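You operate a simulated robot arm through the tools that you are given. There is no shell and no other tool.

Carry out the task below with a simulated robot arm. There is one attempt and no reset: what you move stays moved.

TASK
Blow the wet round brush dry on hot, then switch the hair dryer off.
Fine: lay the dryer back on the table.
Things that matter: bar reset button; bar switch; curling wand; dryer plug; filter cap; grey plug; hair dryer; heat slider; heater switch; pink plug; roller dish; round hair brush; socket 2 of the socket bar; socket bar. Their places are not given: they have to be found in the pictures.

Only the result counts: the job must be done as asked and must still hold three seconds after the hand-in. Knocking over, shifting, dropping, spilling or breaking anything else fails it.

THE ROBOT
A 7-joint arm with a two-finger parallel gripper, fixed in place. Base frame: the origin is at the foot of the arm, x ahead of it, y to its left, z up. Units: cm, degrees, N and s.
With the tool pointing down near the work surface it reaches from about 36 to 78 cm from the base axis. Its first joint turns from -143.0 to 143.0 degrees. Payload 3 kg.
The tool frame sits at the grasp point between the pads (the TCP): z along the fingers, y along the line on which they close. The tips reach 3 cm beyond it. Largest opening 11 cm; finger width 2, thickness 1; the body of the gripper, 4.8 by 11.2 cm, starts 5.5 cm behind the TCP.
Orientation is told as [roll, pitch, yaw] about the base's x, y, z axes, in that order, counted from this pose: with the fingers straight down and closing along the base's y, the tool's x points along the base's -x, its y along +y and its z along -z.

THE INTERFACE
- The arm moves only by the tool drive_tool. Its argument "commands" is a list that holds one entry, the list of rows, each a list of 6 numbers: the shift along the base's x, y, z in units of 500 mm (1.0 is 500 mm), then the turn, a rotation vector about the base's x, y, z in units of 90 degrees (1.0 is 90 degrees). In form: [[[tx, ty, tz, rx, ry, rz], ...]]. A call has 1 to 20 rows; each row is the pose to reach, as a shift and turn from the pose commanded when the call began. "jaw" is the closure, from 0 (fully open) to 1 (shut), set as the call begins (left out, the last holds). A call with a number of a shift or a turn outside -1 to 1 is refused whole. Rows are played at 5 a second. More than 5 cm and 8.6 degrees between two rows, or a gripper value outside its range, and nothing of the call is played. Where a pose cannot be reached the arm comes as near as it can. A force on the tool above 40 N (or 10 N above the force at the start of the call, whichever is more), or a blocked arm, ends the call early, and 0.2 s more pass. The fingers move at their own pace (about 15.3 cm/s each) and stop on an object; they squeeze with about 22 N. The grip force told is the motor's: it shows also when the fingers shut on nothing. Time passes only in rows, and 0.2 s behind the last, so rows that repeat a pose let the fingers close. The reply holds the time, the measured pose of the TCP, the force on the tool along the base axes, the opening and the grip force, in the units named above and with some noise, with the torque about the TCP (base axes, N m) and any sound that the robot's microphone picked up, and new pictures: "views" is both (left out), scene, wrist or none.
- Cameras (640 x 400 px; columns grow to the right, rows downward): "scene" is fixed at [22.17, -49.95, 151]; the picture's right is [0.78, -0.62, 0.00], its down [-0.44, -0.56, -0.70] and it looks along [0.44, 0.55, -0.71] (base axes); focal length 323 px, centre (320, 200). "wrist" rides on the gripper at [7.2, 1.7, -10.3] in the tool frame; the picture's right is [-0.23, 0.97, 0.00], its down [-0.76, -0.18, -0.62] and it looks along [-0.61, -0.14, 0.78] (tool axes); focal length 222 px, centre (320, 200).
- lift_body(by): slides the trunk up (or, below 0, down) by that many cm; the arm rides with it, the base frame stays. It gives what a move gives, with no picture.
- point_at(camera, pixels): for up to 12 pixels [column, row] of the newest picture of that camera ("zoom" is the newest enlarged one), the place [x, y, z] in the base frame of the surface seen there, good to about 0.2 cm. The clock stands still meanwhile.
- zoom(camera, box): a new picture of the part [left, top, right, bottom] of that camera's present view, enlarged. The clock stands still meanwhile.
- sign_off(): hands the job in; it is judged then, once.

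Open the gripper and draw the arm clear of the work before you hand the job in, unless the task says otherwise.

The tools are called after "Emit:" as name(argument=value, ...) on one line, values as JSON. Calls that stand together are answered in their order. drive_tool: Moves the arm, as the interface text tells. Its arguments: {"type":"object","properties":{"commands":{"type":"array","items":{"type":"array","items":{"type":"array","items":{"type":"number"}}}},"jaw":{"type":"number"},"views":{"type":"string","enum":["both","scene","wrist","none"]}},"required":["commands"]} The other tools are called the same way: lift_body (by) slides the trunk up or down; point_at (camera, pixels) gives the place of the surface under pixels of a picture; zoom (camera, box) takes an enlarged picture of a part of a camera's view; sign_off () hands the job in.

At the start:

```text
t: 0.0
tcp_pos: [44.62, 18.76, 116.48]
tool_rot: [0.0, 0.0, 0.0]
ft_force: [0.1, -0.7, 0.5]
torque: [0.03, -0.02, -0.02]
opening: 11.0
grasp_force: 0.0
trunk travel left (down, up): [-40.0, 9.0]
```

scene: 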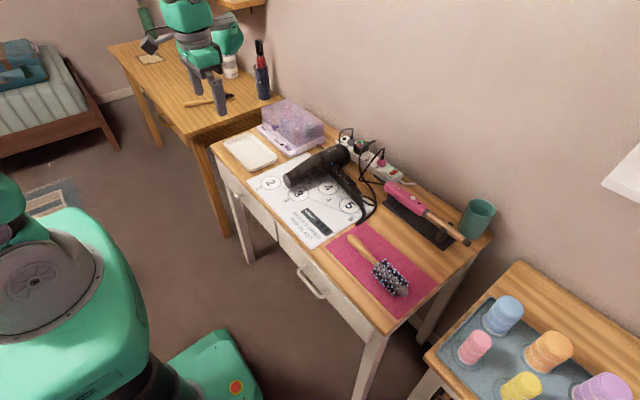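
wrist: 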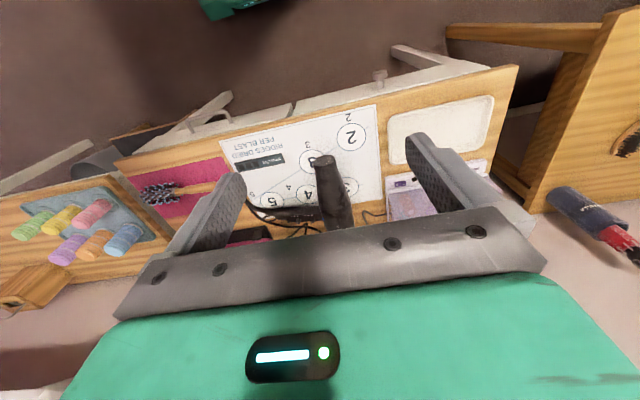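

I'll begin by enlarging the table area in the scene view (dryer about (320,165), brush about (390,278), socket bar about (375,165)).

Emit:
zoom(camera="scene", box=[320, 120, 420, 200])

Emit:
zoom(camera="scene", box=[240, 130, 400, 240])

Emit:
zoom(camera="scene", box=[320, 200, 480, 320])

```text
5.00 times, centred on (370, 160) of scene
```

zoom: 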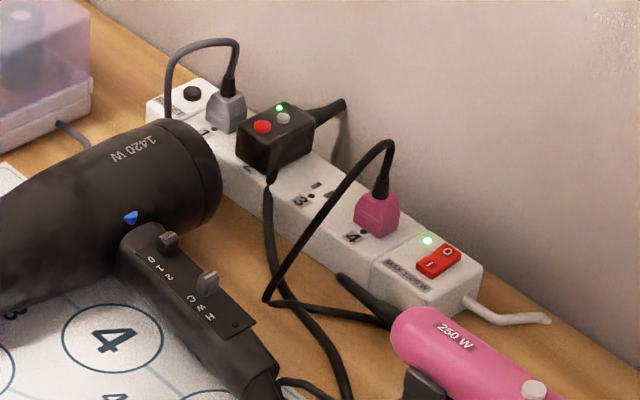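

```text
3.64 times, centred on (320, 185) of scene
```

zoom: 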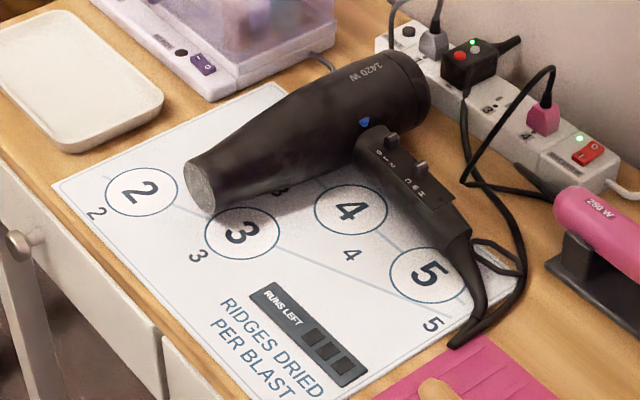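

```text
3.33 times, centred on (400, 260) of scene
```

zoom: 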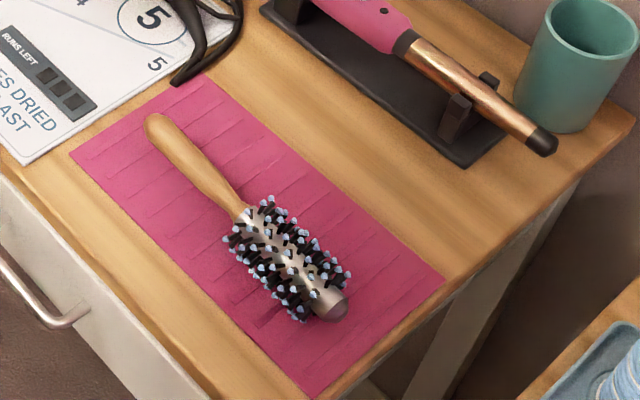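

The table shows a dryer (1420 W), a socket bar with a "MAX ... W" label and a mat reading "RIDGES DRIED PER BLAST". I'll enlarge the labels and switches further to read them.

Emit:
zoom(camera="scene", box=[370, 155, 410, 180])

Emit:
zoom(camera="scene", box=[336, 130, 376, 155])

Emit:
zoom(camera="scene", box=[335, 155, 385, 190])

Emit:
zoom(camera="scene", box=[255, 95, 335, 160])

Emit:
zoom(camera="scene", box=[245, 160, 385, 250])

Emit:
zoom(camera="scene", box=[375, 170, 475, 250])

```text
16.00 times, centred on (390, 168) of scene
```

zoom: 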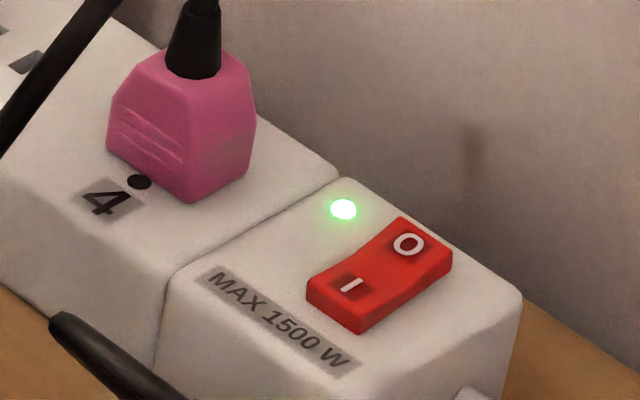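

```text
16.00 times, centred on (356, 142) of scene
```

zoom: 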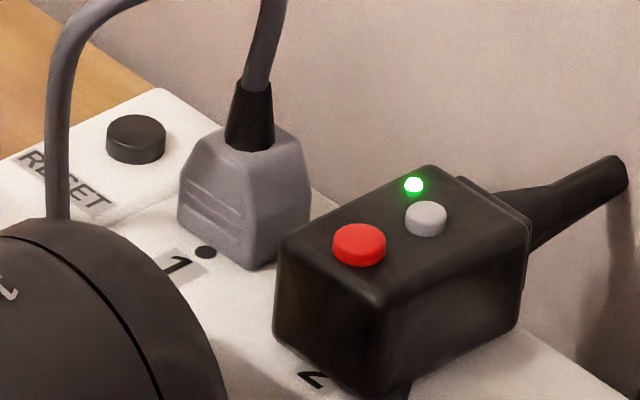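

```text
11.43 times, centred on (360, 172) of scene
```

zoom: 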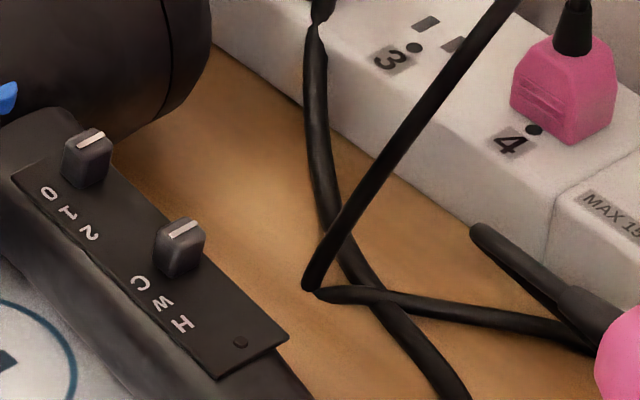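

```text
6.15 times, centred on (295, 128) of scene
```

zoom: 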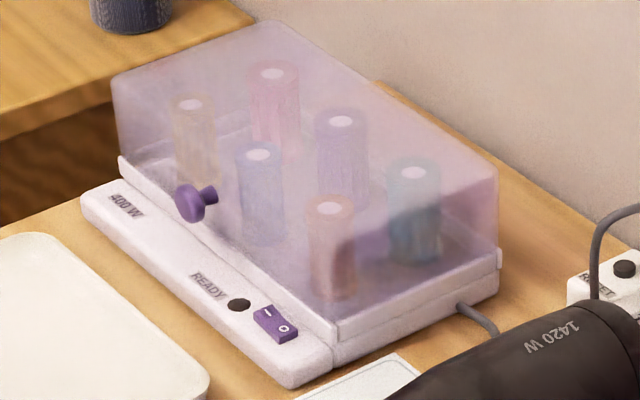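

```text
4.44 times, centred on (315, 205) of scene
```

zoom: 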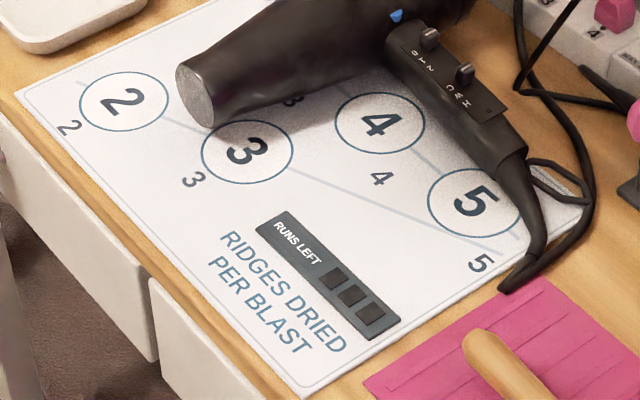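

```text
5.00 times, centred on (425, 210) of scene
```

zoom: 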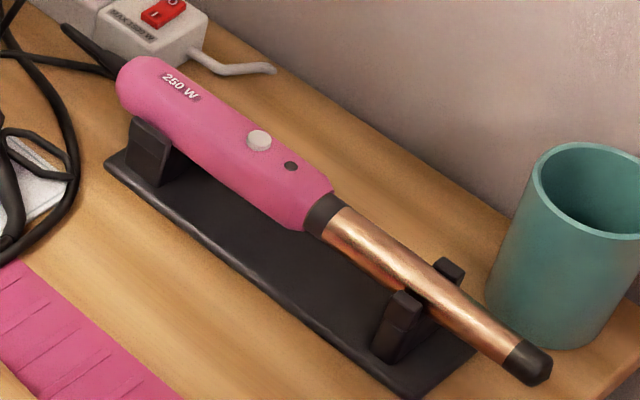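

I'll read off places of the main items: table, dryer ends, sliders, socket bar, brush, mat and circles.

Emit:
point_at(camera="scene", pixels=[[270, 183], [301, 193], [329, 188], [350, 206], [287, 178], [343, 152], [361, 172], [378, 170], [386, 293], [356, 240], [400, 290], [440, 290]])

Emit:
zoom(camera="wrist", box=[200, 90, 420, 240])

Emit:
zoom(camera="wrist", box=[100, 120, 260, 230])

```text
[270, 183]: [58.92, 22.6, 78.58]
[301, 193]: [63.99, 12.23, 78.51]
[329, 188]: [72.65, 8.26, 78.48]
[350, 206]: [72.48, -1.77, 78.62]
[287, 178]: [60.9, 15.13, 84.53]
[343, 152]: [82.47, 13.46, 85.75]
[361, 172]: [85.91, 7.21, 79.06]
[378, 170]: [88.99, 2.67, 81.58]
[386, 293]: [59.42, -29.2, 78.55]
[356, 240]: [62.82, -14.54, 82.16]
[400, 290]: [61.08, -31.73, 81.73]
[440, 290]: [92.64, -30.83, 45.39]
```

```text
2.67 times, centred on (310, 165) of wrist
```

zoom: 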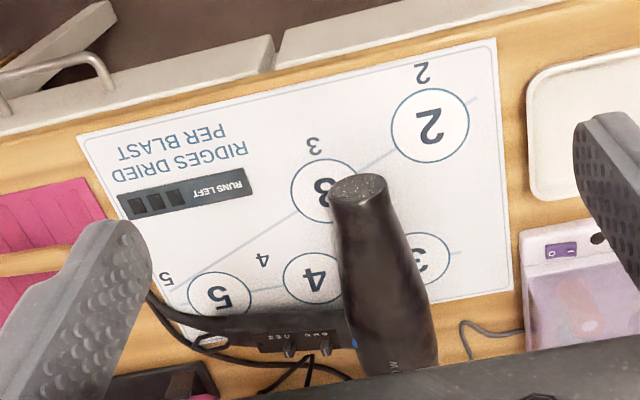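

```text
3.64 times, centred on (180, 175) of wrist
```

zoom: 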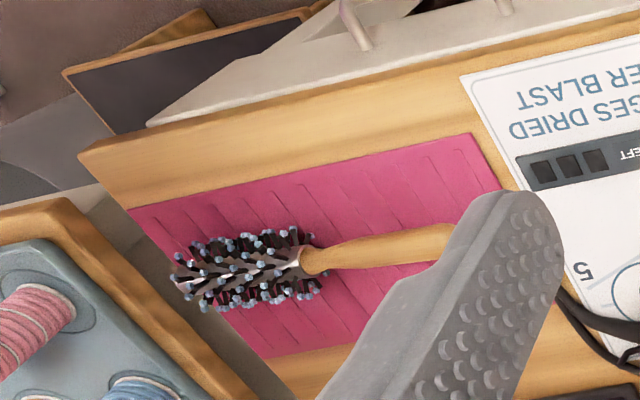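

The dryer lies on a printed sheet with its nozzle toward the robot; I need closer views of the sheet, switches and sliders. I'll move the arm inward and lower it over the table for the wrist camera.

Emit:
drive_tool(commands=[[[0, -0.08, -0.04, 0, 0, 0], [0, -0.16, -0.08, 0, 0, 0], [0, -0.24, -0.1, 0, 0, 0], [0, -0.24, -0.1, 0, 0, 0]]])

```text
t: 1.0
tcp_pos: [44.77, 6.61, 110.67]
tool_rot: [-0.1, 0.0, 0.0]
ft_force: [0.5, 0.3, -0.2]
torque: [0.04, 0.0, -0.01]
opening: 11.01
grasp_force: 0.1
trunk travel left (down, up): [-40.0, 9.0]
```

scene: 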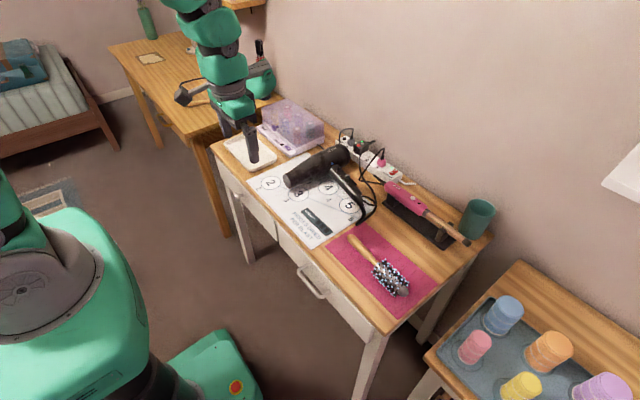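
wrist: 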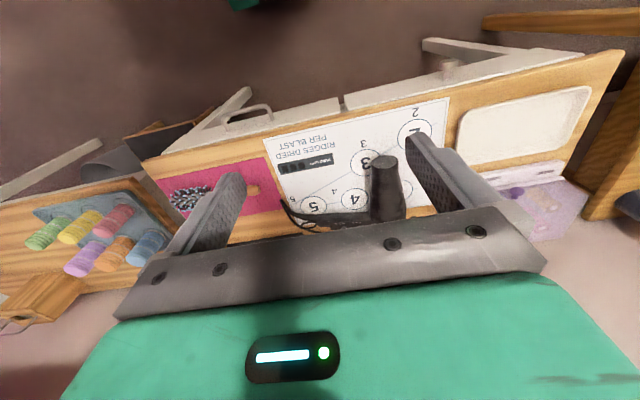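

The sheet is visible between the fingers at about (355,150). I'll enlarge it and the brush.

Emit:
zoom(camera="wrist", box=[270, 100, 440, 220])

Emit:
zoom(camera="scene", box=[350, 240, 430, 310])

Emit:
zoom(camera="scene", box=[280, 140, 330, 180])

Emit:
zoom(camera="scene", box=[255, 120, 305, 155])

Emit:
zoom(camera="scene", box=[320, 135, 370, 175])

```text
3.33 times, centred on (355, 160) of wrist
```

zoom: 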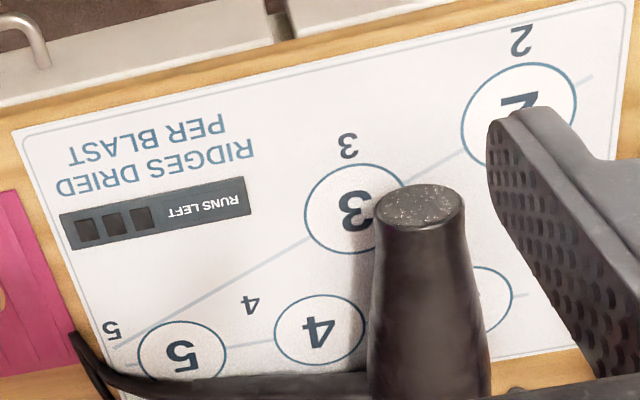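

```text
5.71 times, centred on (390, 275) of scene
```

zoom: 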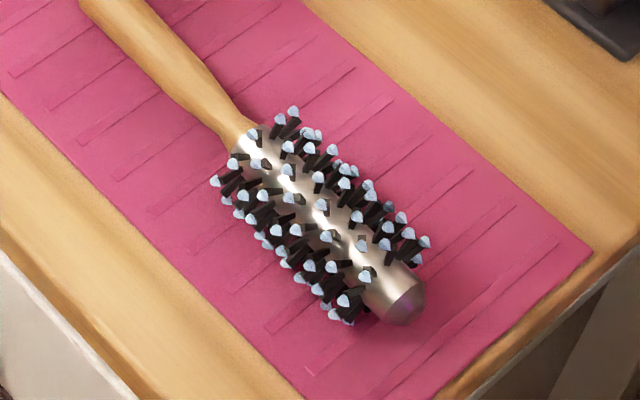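

```text
10.00 times, centred on (305, 160) of scene
```

zoom: 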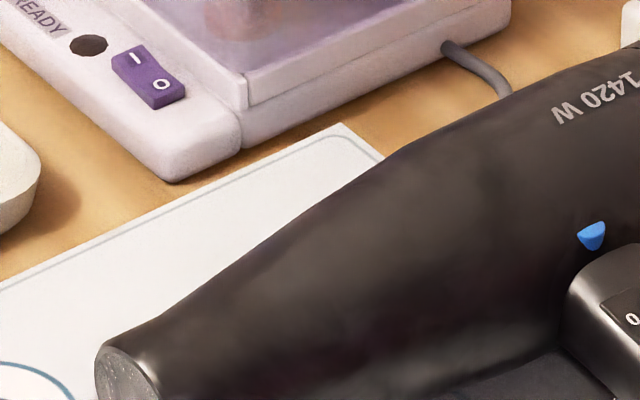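

```text
11.43 times, centred on (280, 138) of scene
```

zoom: 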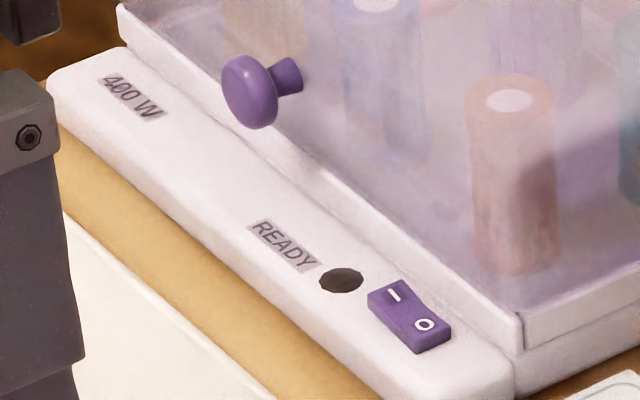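

```text
10.00 times, centred on (345, 155) of scene
```

zoom: 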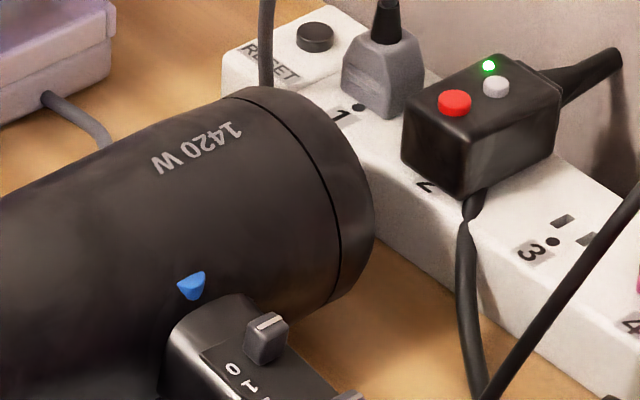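

The sheet, brush with droplets, and switches are clearer now. The heater rocker state is unclear, so I'll move the wrist camera ahead over the dryer and bar for a close look (staying ~12 cm above the dryer top).

Emit:
drive_tool(commands=[[[0.09, 0, -0.01, 0, 0, 0], [0.18, 0, -0.04, 0, 0, 0], [0.27, 0, -0.06, 0, 0, 0], [0.36, 0, -0.08, 0, 0, 0], [0.44, 0, -0.1, 0, 0, 0], [0.5, 0, -0.12, 0, 0, 0], [0.5, 0, -0.12, 0, 0, 0]]])

```text
t: 2.6
tcp_pos: [69.89, 6.73, 105.12]
tool_rot: [0.0, -0.1, 0.0]
ft_force: [-0.1, -0.1, -0.3]
torque: [-0.02, 0.01, 0.0]
opening: 11.01
grasp_force: 0.0
trunk travel left (down, up): [-40.0, 9.0]
```

scene: 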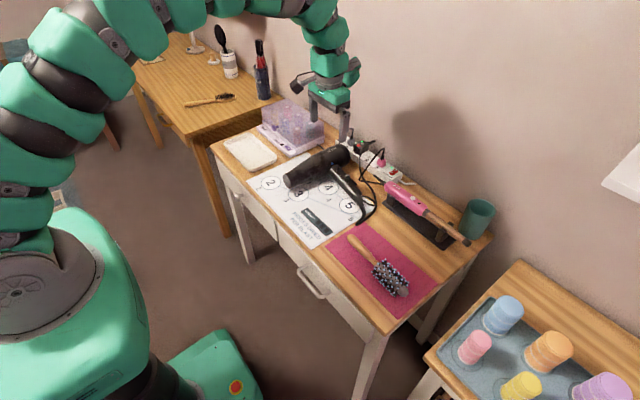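
wrist: 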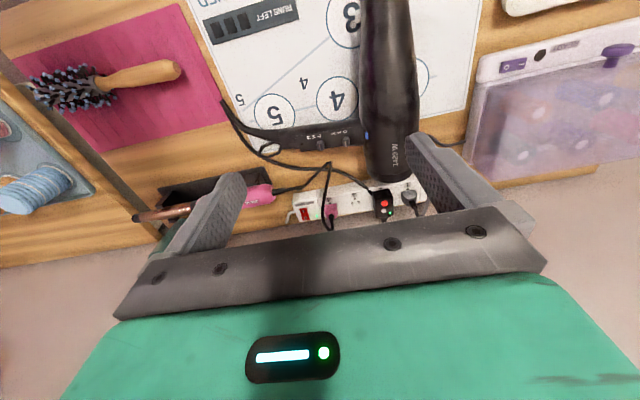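

The view now shows the dryer (390,100), bar (350,200), heater switch (513,65) and wand (215,200). I'll zoom in on each.

Emit:
zoom(camera="wrist", box=[240, 90, 440, 215])

Emit:
zoom(camera="wrist", box=[480, 20, 640, 120])

Emit:
zoom(camera="wrist", box=[10, 20, 200, 140])

Emit:
zoom(camera="wrist", box=[280, 160, 440, 230])

Emit:
zoom(camera="wrist", box=[190, 0, 350, 100])

```text
3.20 times, centred on (340, 152) of wrist
```

zoom: 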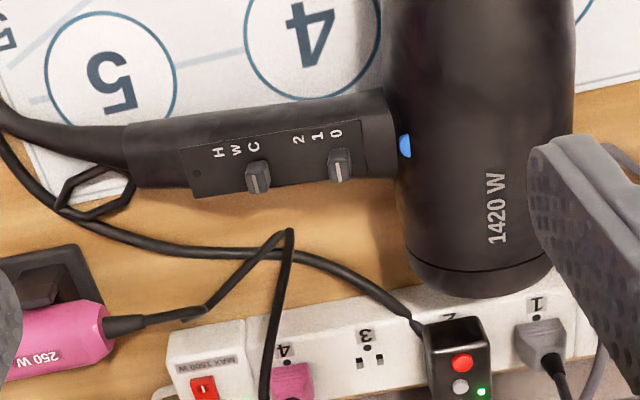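

```text
4.00 times, centred on (560, 70) of wrist
```

zoom: 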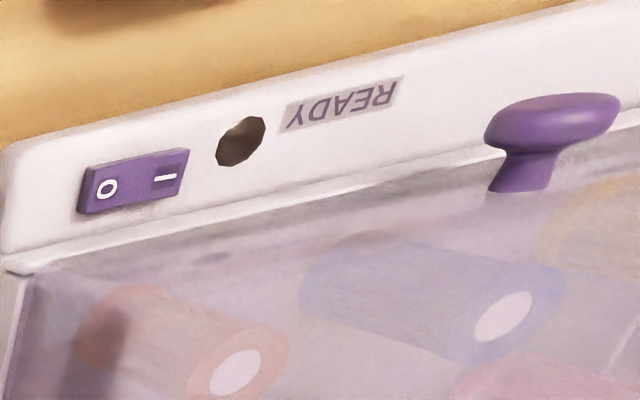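

```text
3.33 times, centred on (105, 80) of wrist
```

zoom: 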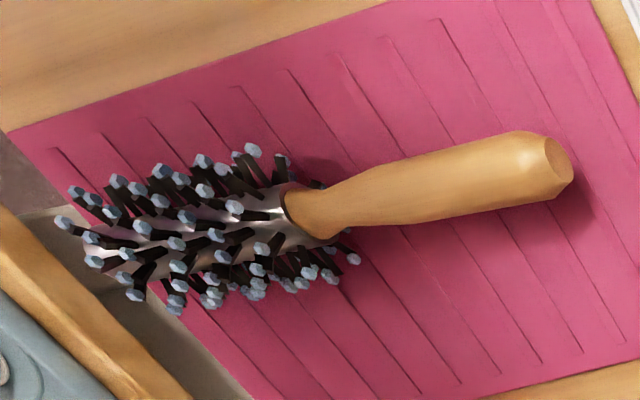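

```text
4.00 times, centred on (360, 195) of wrist
```

zoom: 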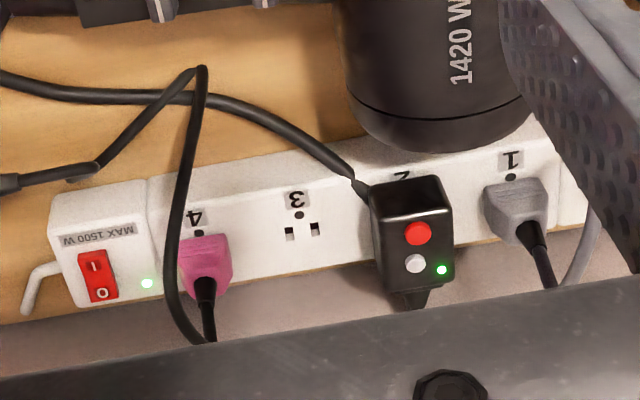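

```text
4.00 times, centred on (270, 50) of wrist
```

zoom: 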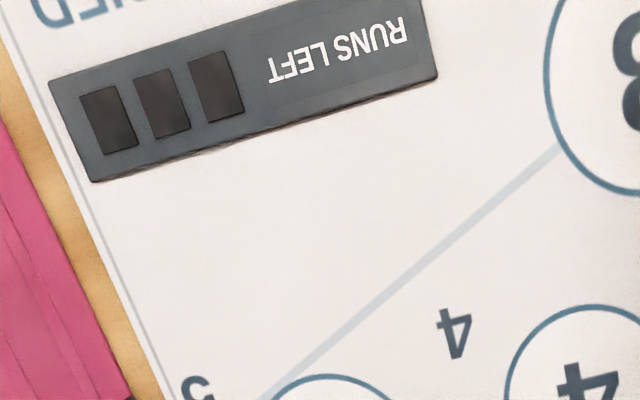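

I need the rocker states. I'll zoom tightly on the heater switch (513,66) and bar switch (304,214) and measure heights at each end.

Emit:
zoom(camera="wrist", box=[494, 50, 534, 75])

Emit:
point_at(camera="zoom", pixels=[[112, 290], [150, 280], [210, 265], [260, 245], [320, 235], [370, 220], [60, 200], [120, 380], [470, 250], [500, 150]])

Emit:
zoom(camera="wrist", box=[288, 200, 328, 225])

```text
16.00 times, centred on (514, 62) of wrist
```

zoom: 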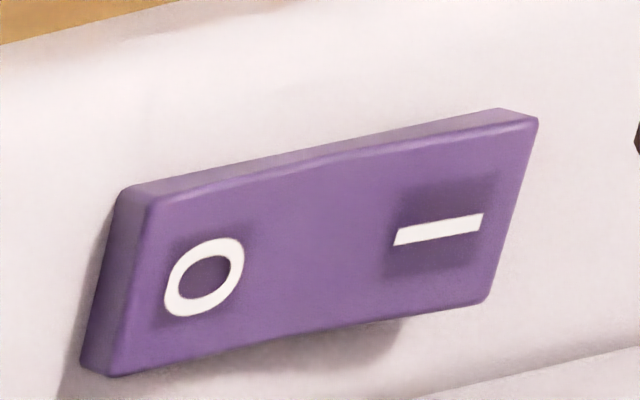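

```text
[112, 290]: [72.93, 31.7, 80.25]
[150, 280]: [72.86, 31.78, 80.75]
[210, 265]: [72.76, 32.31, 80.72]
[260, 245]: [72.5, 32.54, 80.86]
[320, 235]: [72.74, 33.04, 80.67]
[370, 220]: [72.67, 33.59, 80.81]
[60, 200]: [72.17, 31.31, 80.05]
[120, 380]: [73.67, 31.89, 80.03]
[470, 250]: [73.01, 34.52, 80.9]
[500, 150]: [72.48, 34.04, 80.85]
```

```text
16.00 times, centred on (308, 212) of wrist
```

zoom: 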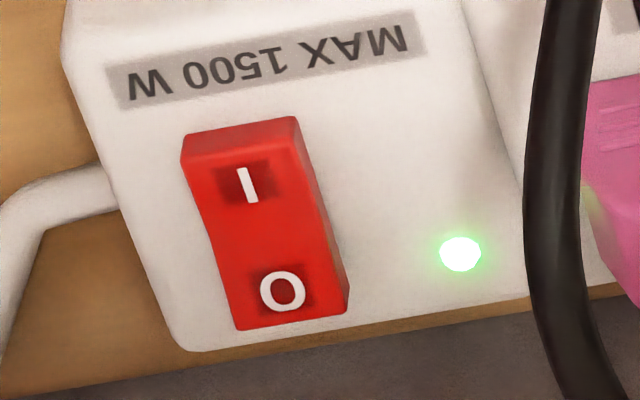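

Heights are noisy, so I'll take several samples at each end of the heater rocker.

Emit:
zoom(camera="wrist", box=[494, 50, 534, 75])

Emit:
point_at(camera="zoom", pixels=[[140, 340], [150, 320], [155, 290], [160, 250], [165, 225], [135, 355], [490, 150], [485, 190], [480, 230], [475, 260], [470, 285], [510, 140]])

Emit:
point_at(camera="zoom", pixels=[[140, 345], [145, 325], [150, 295], [155, 255], [160, 228], [135, 350], [495, 155], [490, 195], [485, 225], [480, 255], [475, 280], [515, 145]])

Emit:
point_at(camera="zoom", pixels=[[300, 180], [300, 200], [300, 220], [300, 240], [300, 260], [300, 280], [320, 190], [320, 210], [320, 230], [320, 250], [320, 270], [320, 290]])

```text
16.00 times, centred on (514, 62) of wrist
```

zoom: 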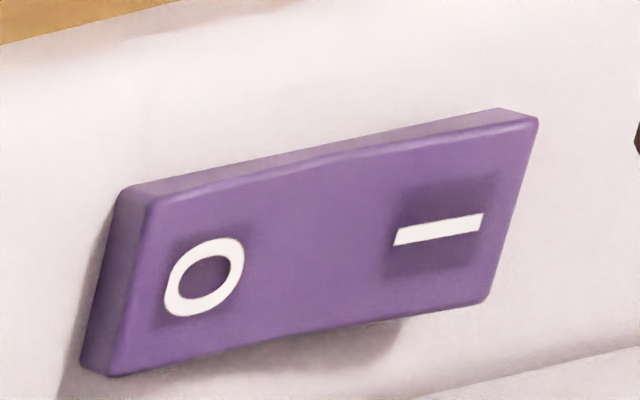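

```text
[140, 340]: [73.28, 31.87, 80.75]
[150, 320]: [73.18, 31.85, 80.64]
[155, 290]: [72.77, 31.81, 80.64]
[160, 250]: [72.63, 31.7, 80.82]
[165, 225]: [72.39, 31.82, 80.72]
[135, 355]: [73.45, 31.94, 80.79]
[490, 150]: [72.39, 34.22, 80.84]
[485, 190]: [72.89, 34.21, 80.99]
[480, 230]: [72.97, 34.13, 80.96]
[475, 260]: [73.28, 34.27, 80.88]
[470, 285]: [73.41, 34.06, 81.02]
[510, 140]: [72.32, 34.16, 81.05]
```

```text
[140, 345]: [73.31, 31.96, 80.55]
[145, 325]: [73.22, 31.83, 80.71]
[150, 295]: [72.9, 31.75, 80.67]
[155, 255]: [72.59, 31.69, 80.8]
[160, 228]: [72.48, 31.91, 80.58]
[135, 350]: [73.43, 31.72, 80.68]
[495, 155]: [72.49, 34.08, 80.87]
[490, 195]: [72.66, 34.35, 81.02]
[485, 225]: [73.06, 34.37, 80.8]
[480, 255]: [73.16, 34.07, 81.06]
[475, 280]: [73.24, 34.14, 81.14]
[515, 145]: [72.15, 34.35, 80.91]
```

```text
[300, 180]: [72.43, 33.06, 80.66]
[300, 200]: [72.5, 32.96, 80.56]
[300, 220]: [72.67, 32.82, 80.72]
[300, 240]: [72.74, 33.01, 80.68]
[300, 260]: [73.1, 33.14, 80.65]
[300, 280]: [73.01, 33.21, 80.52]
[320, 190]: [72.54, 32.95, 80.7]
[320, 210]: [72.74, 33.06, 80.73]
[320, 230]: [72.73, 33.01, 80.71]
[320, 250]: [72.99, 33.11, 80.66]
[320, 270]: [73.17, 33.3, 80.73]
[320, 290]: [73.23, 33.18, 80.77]
```

The heater's O end (80.70) sits lower than its I end (80.96), which suggests O pressed, i.e. off. I'll check the convention on the lit bar switch.

Emit:
zoom(camera="wrist", box=[288, 200, 328, 225])

Emit:
point_at(camera="zoom", pixels=[[205, 170], [220, 168], [265, 165], [285, 160], [215, 180], [280, 175], [230, 235], [260, 235], [290, 235], [245, 315], [300, 300], [325, 300]])

Emit:
point_at(camera="zoom", pixels=[[210, 172], [225, 165], [270, 163], [290, 158], [220, 182], [283, 177], [235, 230], [265, 230], [295, 230], [250, 318], [310, 305], [320, 310]])

Emit:
zoom(camera="wrist", box=[130, 170, 290, 230])

Emit:
zoom(camera="scene", box=[390, 175, 430, 205])

```text
16.00 times, centred on (308, 212) of wrist
```

zoom: 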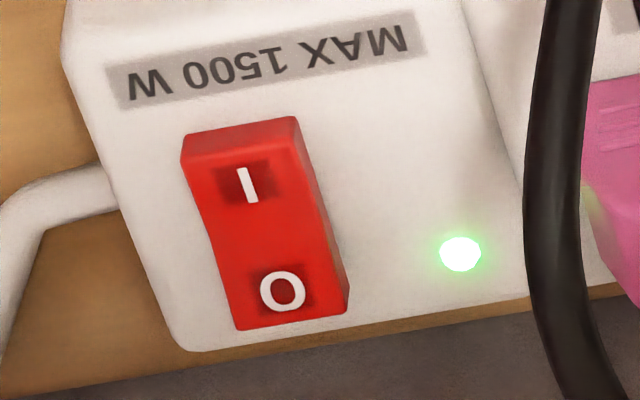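

```text
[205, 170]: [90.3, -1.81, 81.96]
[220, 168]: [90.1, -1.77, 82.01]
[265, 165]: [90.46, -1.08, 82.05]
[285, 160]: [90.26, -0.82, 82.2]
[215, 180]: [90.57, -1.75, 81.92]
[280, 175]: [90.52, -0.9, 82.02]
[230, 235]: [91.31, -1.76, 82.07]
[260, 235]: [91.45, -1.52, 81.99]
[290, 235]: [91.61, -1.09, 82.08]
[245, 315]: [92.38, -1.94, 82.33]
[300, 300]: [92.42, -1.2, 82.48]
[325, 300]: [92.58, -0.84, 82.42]
```

```text
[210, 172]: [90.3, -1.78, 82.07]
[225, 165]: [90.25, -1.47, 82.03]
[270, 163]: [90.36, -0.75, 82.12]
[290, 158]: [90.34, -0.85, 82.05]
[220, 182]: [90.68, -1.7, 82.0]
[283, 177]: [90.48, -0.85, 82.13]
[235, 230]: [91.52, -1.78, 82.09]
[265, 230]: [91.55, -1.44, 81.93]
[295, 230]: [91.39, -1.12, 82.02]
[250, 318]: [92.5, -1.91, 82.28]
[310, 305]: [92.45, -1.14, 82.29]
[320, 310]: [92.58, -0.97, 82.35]
```

```text
4.00 times, centred on (210, 200) of wrist
```

zoom: 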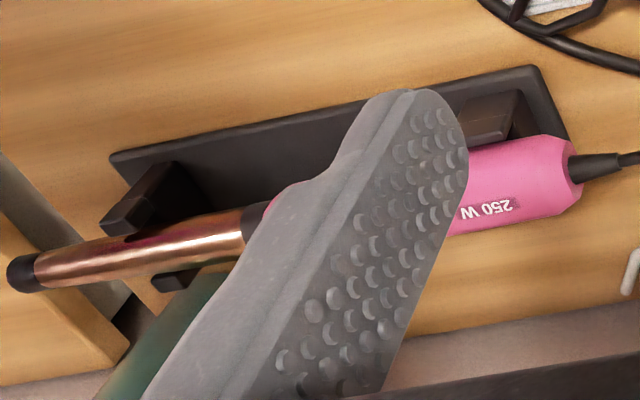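

```text
13.33 times, centred on (410, 190) of scene
```

zoom: 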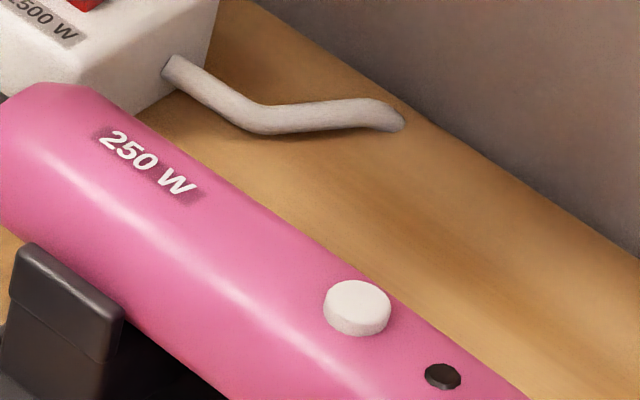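

The bar switch confirms the convention: pressed I is lower, so the bar is on and the heater is off; the wand LED is dark. Now I'll measure dryer geometry: knobs, handle, barrel.

Emit:
zoom(camera="wrist", box=[290, 110, 390, 172])

Emit:
point_at(camera="zoom", pixels=[[180, 225], [340, 200], [160, 160], [275, 130], [60, 130], [20, 200], [400, 160], [100, 250], [300, 255], [420, 200], [170, 180], [260, 240]])

Emit:
zoom(camera="wrist", box=[330, 0, 450, 200])

Emit:
point_at(camera="wrist", pixels=[[384, 10], [386, 40], [388, 70], [390, 100], [392, 130], [393, 150], [395, 170], [372, 100], [410, 100], [375, 140], [413, 140], [250, 140]])

```text
6.40 times, centred on (340, 141) of wrist
```

zoom: 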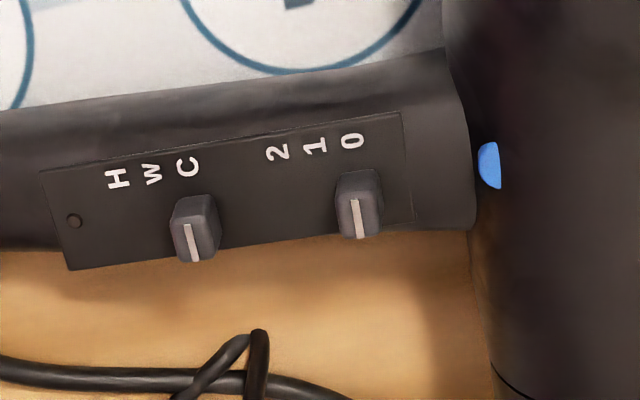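

```text
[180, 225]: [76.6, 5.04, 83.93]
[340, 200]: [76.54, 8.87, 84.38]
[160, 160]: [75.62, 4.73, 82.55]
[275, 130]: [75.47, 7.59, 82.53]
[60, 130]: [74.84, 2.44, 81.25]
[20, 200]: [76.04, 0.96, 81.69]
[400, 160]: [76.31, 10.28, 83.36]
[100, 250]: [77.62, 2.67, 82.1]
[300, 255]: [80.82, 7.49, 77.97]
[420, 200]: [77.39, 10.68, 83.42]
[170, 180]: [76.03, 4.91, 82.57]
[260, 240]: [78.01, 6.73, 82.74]
```

```text
2.00 times, centred on (390, 100) of wrist
```

zoom: 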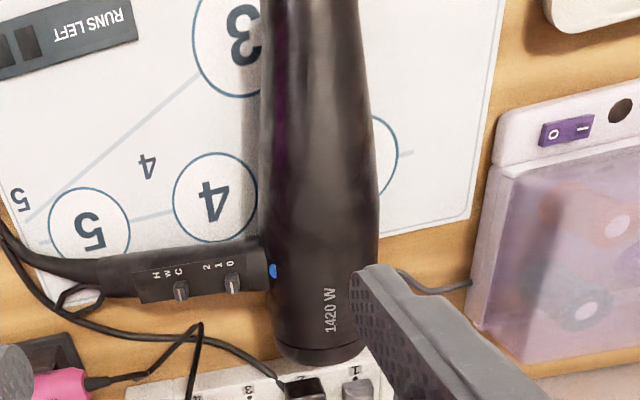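

```text
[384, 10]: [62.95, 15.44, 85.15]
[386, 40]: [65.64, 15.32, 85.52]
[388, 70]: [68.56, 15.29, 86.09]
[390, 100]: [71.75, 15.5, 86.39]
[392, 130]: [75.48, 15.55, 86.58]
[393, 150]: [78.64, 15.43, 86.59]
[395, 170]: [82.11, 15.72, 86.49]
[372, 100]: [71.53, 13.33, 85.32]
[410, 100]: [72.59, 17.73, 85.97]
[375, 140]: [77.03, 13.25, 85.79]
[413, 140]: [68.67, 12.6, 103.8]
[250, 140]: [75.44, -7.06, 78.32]
```

The heater is off and the wand LED dark, so only the dryer (1420 W) will load the 1500 W bar. Next I measure knob tops and handle root/bristle geometry accurately (knobs at zoom (357,215) and (190,240)).

Emit:
zoom(camera="wrist", box=[290, 110, 390, 172])

Emit:
point_at(camera="zoom", pixels=[[345, 185], [375, 185], [345, 225], [378, 225], [358, 235], [175, 210], [212, 205], [178, 245], [215, 240], [193, 258], [403, 116], [42, 174]])

Emit:
point_at(camera="zoom", pixels=[[72, 266], [412, 218], [430, 70], [460, 215], [10, 130], [10, 235], [380, 100], [490, 165], [510, 250], [520, 60], [300, 200], [130, 230]])

Emit:
point_at(camera="wrist", pixels=[[175, 70], [105, 80], [40, 85], [75, 95], [60, 70], [230, 105], [262, 150], [295, 150], [330, 175], [265, 190], [200, 200], [140, 217]])

```text
6.40 times, centred on (340, 141) of wrist
```

zoom: 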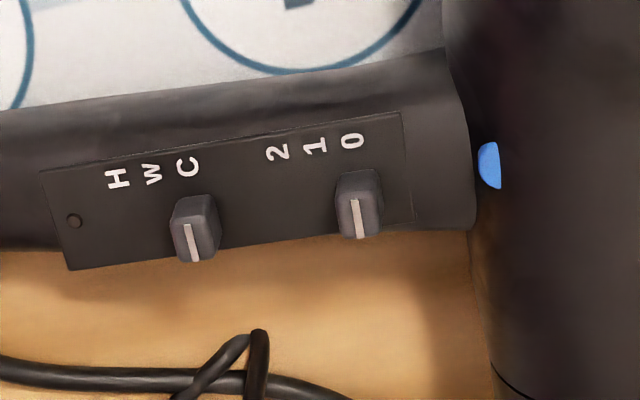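

```text
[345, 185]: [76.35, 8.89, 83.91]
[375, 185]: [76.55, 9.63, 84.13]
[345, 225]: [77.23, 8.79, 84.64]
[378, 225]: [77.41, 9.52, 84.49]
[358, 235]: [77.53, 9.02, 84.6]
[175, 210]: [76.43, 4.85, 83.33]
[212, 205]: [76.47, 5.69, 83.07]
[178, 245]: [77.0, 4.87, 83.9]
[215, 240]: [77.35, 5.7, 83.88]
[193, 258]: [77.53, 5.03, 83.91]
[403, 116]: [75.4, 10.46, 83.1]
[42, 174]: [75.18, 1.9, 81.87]
```

```text
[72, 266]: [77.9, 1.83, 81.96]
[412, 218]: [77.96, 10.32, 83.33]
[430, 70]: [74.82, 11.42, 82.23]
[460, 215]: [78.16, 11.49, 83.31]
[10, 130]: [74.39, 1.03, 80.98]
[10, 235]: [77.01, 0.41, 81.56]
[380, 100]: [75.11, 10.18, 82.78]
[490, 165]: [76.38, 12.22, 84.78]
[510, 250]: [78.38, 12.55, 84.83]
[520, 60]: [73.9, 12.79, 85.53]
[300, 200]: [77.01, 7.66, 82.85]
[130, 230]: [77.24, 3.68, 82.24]
```

```text
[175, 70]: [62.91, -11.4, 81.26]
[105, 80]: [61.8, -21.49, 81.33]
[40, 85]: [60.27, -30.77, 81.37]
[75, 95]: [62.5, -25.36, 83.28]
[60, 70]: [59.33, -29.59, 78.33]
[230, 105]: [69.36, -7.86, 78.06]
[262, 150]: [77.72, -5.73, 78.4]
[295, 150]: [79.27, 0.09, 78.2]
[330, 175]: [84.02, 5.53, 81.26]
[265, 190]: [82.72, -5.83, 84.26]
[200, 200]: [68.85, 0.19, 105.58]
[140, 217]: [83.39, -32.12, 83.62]
```

Knob centres: power ≈ (77.0, 9.2, top 84.55), heat ≈ (77.0, 5.25, top 83.9), the handle axis runs along −y sloping ~9°. I'll go above the heat knob with the jaw partly closed (~3 cm opening).

Emit:
drive_tool(commands=[[[0.04, -0.01, -0.06, 0, 0, 0], [0.08, -0.02, -0.13, 0, 0, 0], [0.12, -0.03, -0.2, 0, 0, 0], [0.145, -0.03, -0.26, 0, 0, 0], [0.145, -0.03, -0.26, 0, 0, 0], [0.145, -0.03, -0.26, 0, 0, 0]]], jaw=0.73)

```text
t: 4.0
tcp_pos: [77.08, 5.27, 91.58]
tool_rot: [0.0, 0.0, 0.0]
ft_force: [-0.1, -0.8, -0.4]
torque: [-0.02, 0.0, -0.02]
opening: 2.98
grasp_force: 0.1
trunk travel left (down, up): [-40.0, 9.0]
```

scene: 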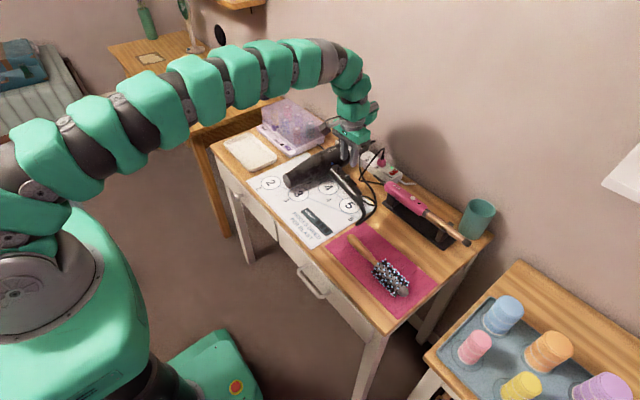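
wrist: 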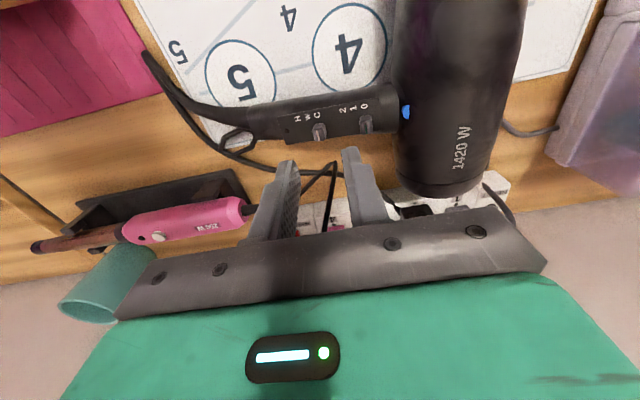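

The arm reached above the knob. From this closer view I'll re-measure the knobs at (319,132) and (366,123) before descending.

Emit:
zoom(camera="wrist", box=[270, 80, 420, 170])

Emit:
point_at(camera="wrist", pixels=[[314, 128], [323, 126], [316, 137], [326, 135], [321, 139], [362, 119], [370, 118], [364, 129], [373, 128], [340, 125], [305, 135], [385, 115]])

```text
4.27 times, centred on (345, 125) of wrist
```

zoom: 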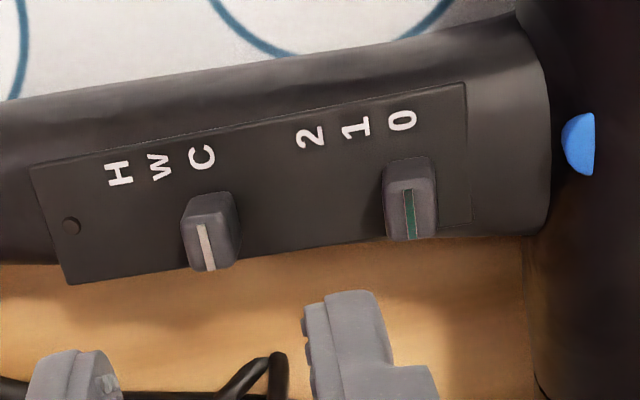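

```text
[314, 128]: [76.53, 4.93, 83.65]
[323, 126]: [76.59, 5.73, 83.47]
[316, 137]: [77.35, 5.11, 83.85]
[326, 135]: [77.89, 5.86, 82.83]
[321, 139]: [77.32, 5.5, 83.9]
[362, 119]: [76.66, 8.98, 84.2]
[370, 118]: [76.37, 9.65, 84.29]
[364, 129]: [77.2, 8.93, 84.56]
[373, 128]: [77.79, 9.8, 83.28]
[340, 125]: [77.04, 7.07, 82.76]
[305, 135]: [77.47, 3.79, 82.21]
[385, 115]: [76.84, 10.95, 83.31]
```

Heat knob centre confirmed at (77.0, 5.3). Descending with the fingers straddling it, first part way.

Emit:
drive_tool(commands=[[[0, 0, -0.04, 0, 0, 0], [0, 0, -0.08, 0, 0, 0], [0, 0, -0.08, 0, 0, 0], [0, 0, -0.08, 0, 0, 0]]], jaw=0.73)

```text
t: 5.0
tcp_pos: [76.95, 5.14, 87.79]
tool_rot: [0.0, 0.0, 0.1]
ft_force: [0.2, 0.5, -0.7]
torque: [0.0, -0.02, -0.02]
opening: 2.96
grasp_force: 0.1
trunk travel left (down, up): [-40.0, 9.0]
```

scene: 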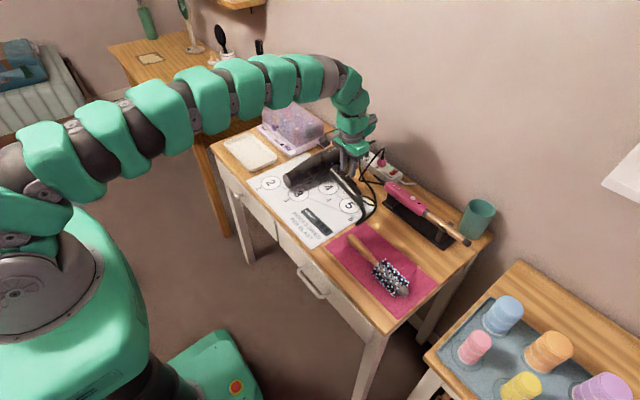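
wrist: 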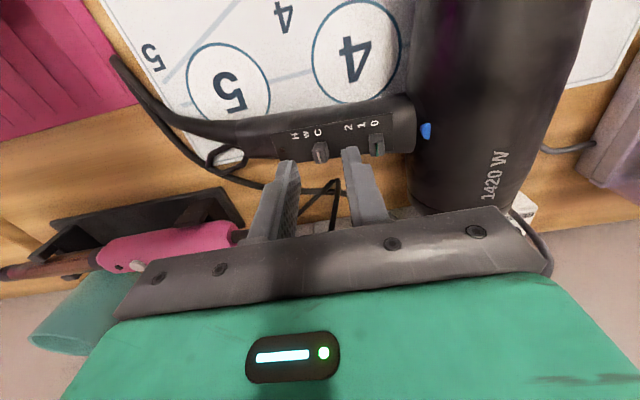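

Tips are now about 0.9 cm above the knob top. I go down another 1.7 cm, so the tips sit beside the knob without touching the plate.

Emit:
drive_tool(commands=[[[0.002, 0.003, -0.017, 0, 0, 0], [0.002, 0.003, -0.034, 0, 0, 0], [0.002, 0.003, -0.034, 0, 0, 0], [0.002, 0.003, -0.034, 0, 0, 0]]], jaw=0.73)

Emit:
zoom(camera="wrist", box=[260, 100, 420, 200])

```text
t: 6.0
tcp_pos: [77.08, 5.37, 86.14]
tool_rot: [0.0, 0.0, 0.0]
ft_force: [0.1, 0.5, 0.1]
torque: [-0.01, 0.05, 0.02]
opening: 3.0
grasp_force: 0.1
trunk travel left (down, up): [-40.0, 9.0]
```

scene: 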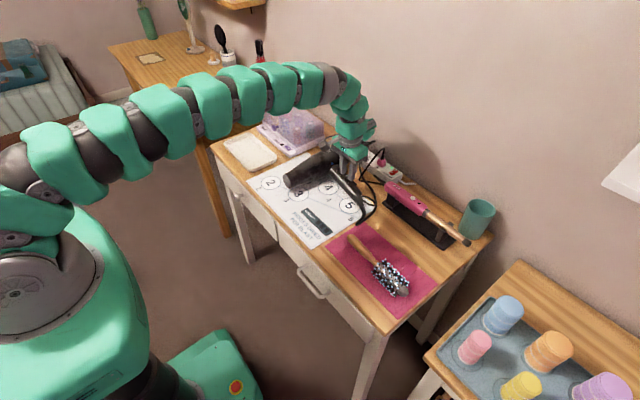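
wrist: 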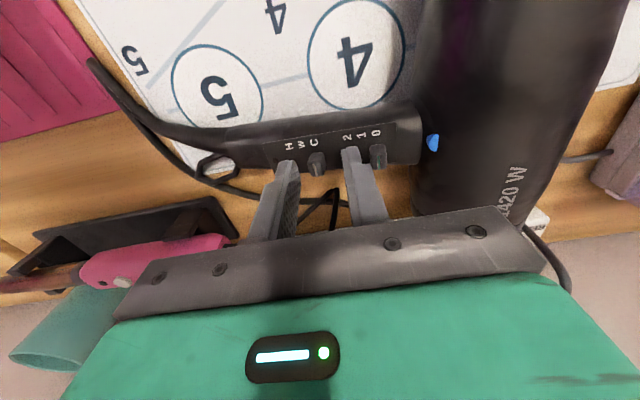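

```text
4.00 times, centred on (340, 150) of wrist
```

zoom: 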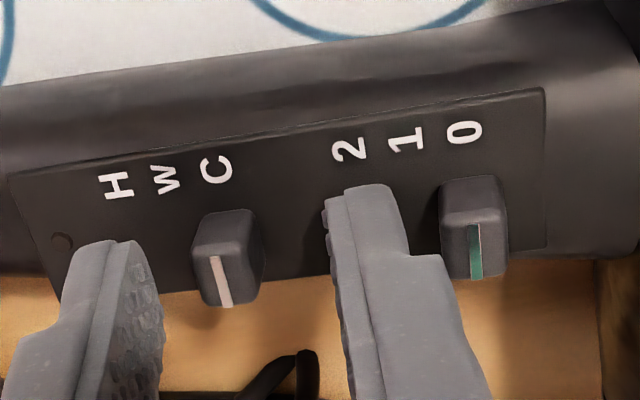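

The fingers straddle the heat knob (zoom (228,260)). I close on it and then slide it about 1.85 cm along the handle toward H.

Emit:
drive_tool(commands=[[[0, 0, 0, 0, 0, 0], [0, 0, 0, 0, 0, 0], [0, 0, 0, 0, 0, 0]]], jaw=1.0)

Emit:
zoom(camera="wrist", box=[260, 100, 420, 200])

```text
t: 6.8
tcp_pos: [77.02, 5.33, 86.09]
tool_rot: [0.0, 0.0, 0.0]
ft_force: [1.1, -3.1, 1.7]
torque: [0.1, 0.07, -0.03]
opening: 1.02
grasp_force: 21.3
trunk travel left (down, up): [-40.0, 9.0]
```

scene: 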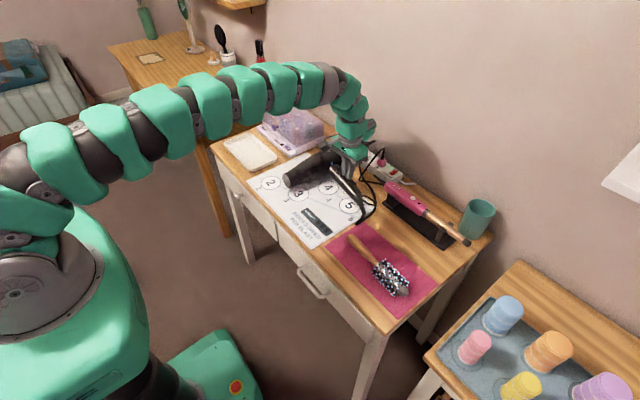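
wrist: 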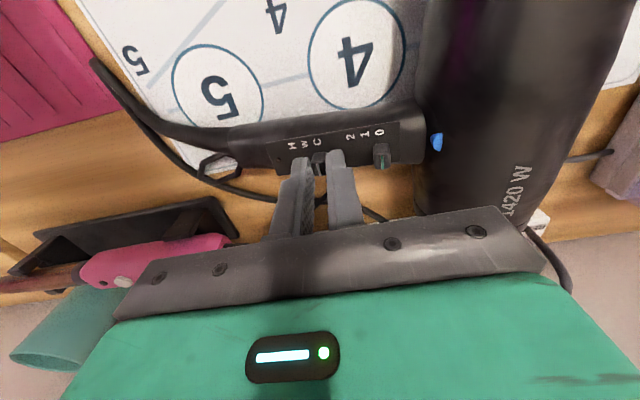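

```text
4.00 times, centred on (340, 150) of wrist
```

zoom: 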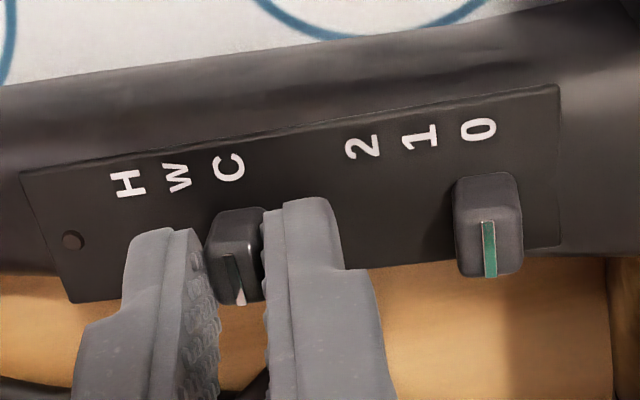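

The knob is pinched (opening 1.02 cm). Sliding it along −y and slightly down toward H in small steps.

Emit:
drive_tool(commands=[[[0, -0.008, -0.001, 0, 0, 0], [0, -0.016, -0.002, 0, 0, 0], [0, -0.024, -0.004, 0, 0, 0], [0, -0.032, -0.005, 0, 0, 0], [0, -0.037, -0.006, 0, 0, 0], [0, -0.037, -0.006, 0, 0, 0]]], jaw=1.0)

Emit:
zoom(camera="wrist", box=[260, 100, 420, 200])

```text
t: 8.2
tcp_pos: [76.99, 3.59, 85.84]
tool_rot: [0.0, 0.0, 0.0]
ft_force: [-0.9, 0.8, 1.4]
torque: [0.17, 0.14, 0.02]
opening: 1.01
grasp_force: 21.6
trunk travel left (down, up): [-40.0, 9.0]
```

scene: 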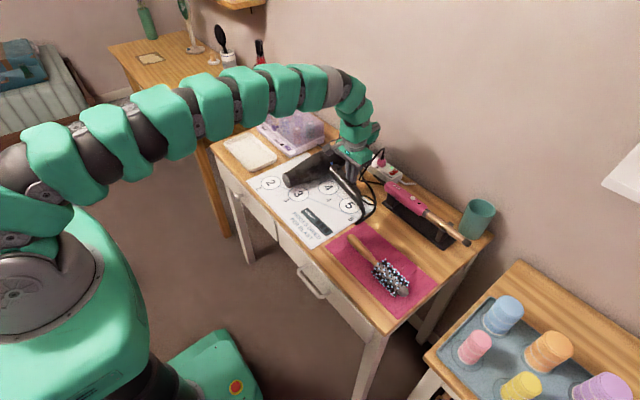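
wrist: 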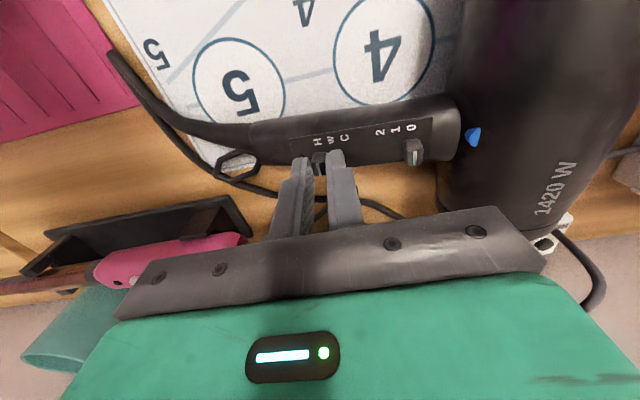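

```text
4.00 times, centred on (340, 150) of wrist
```

zoom: 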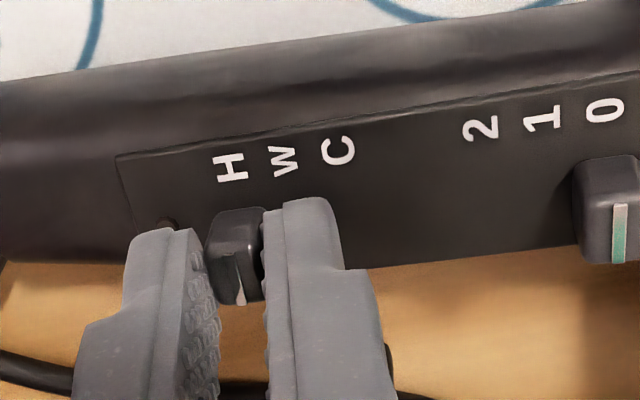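

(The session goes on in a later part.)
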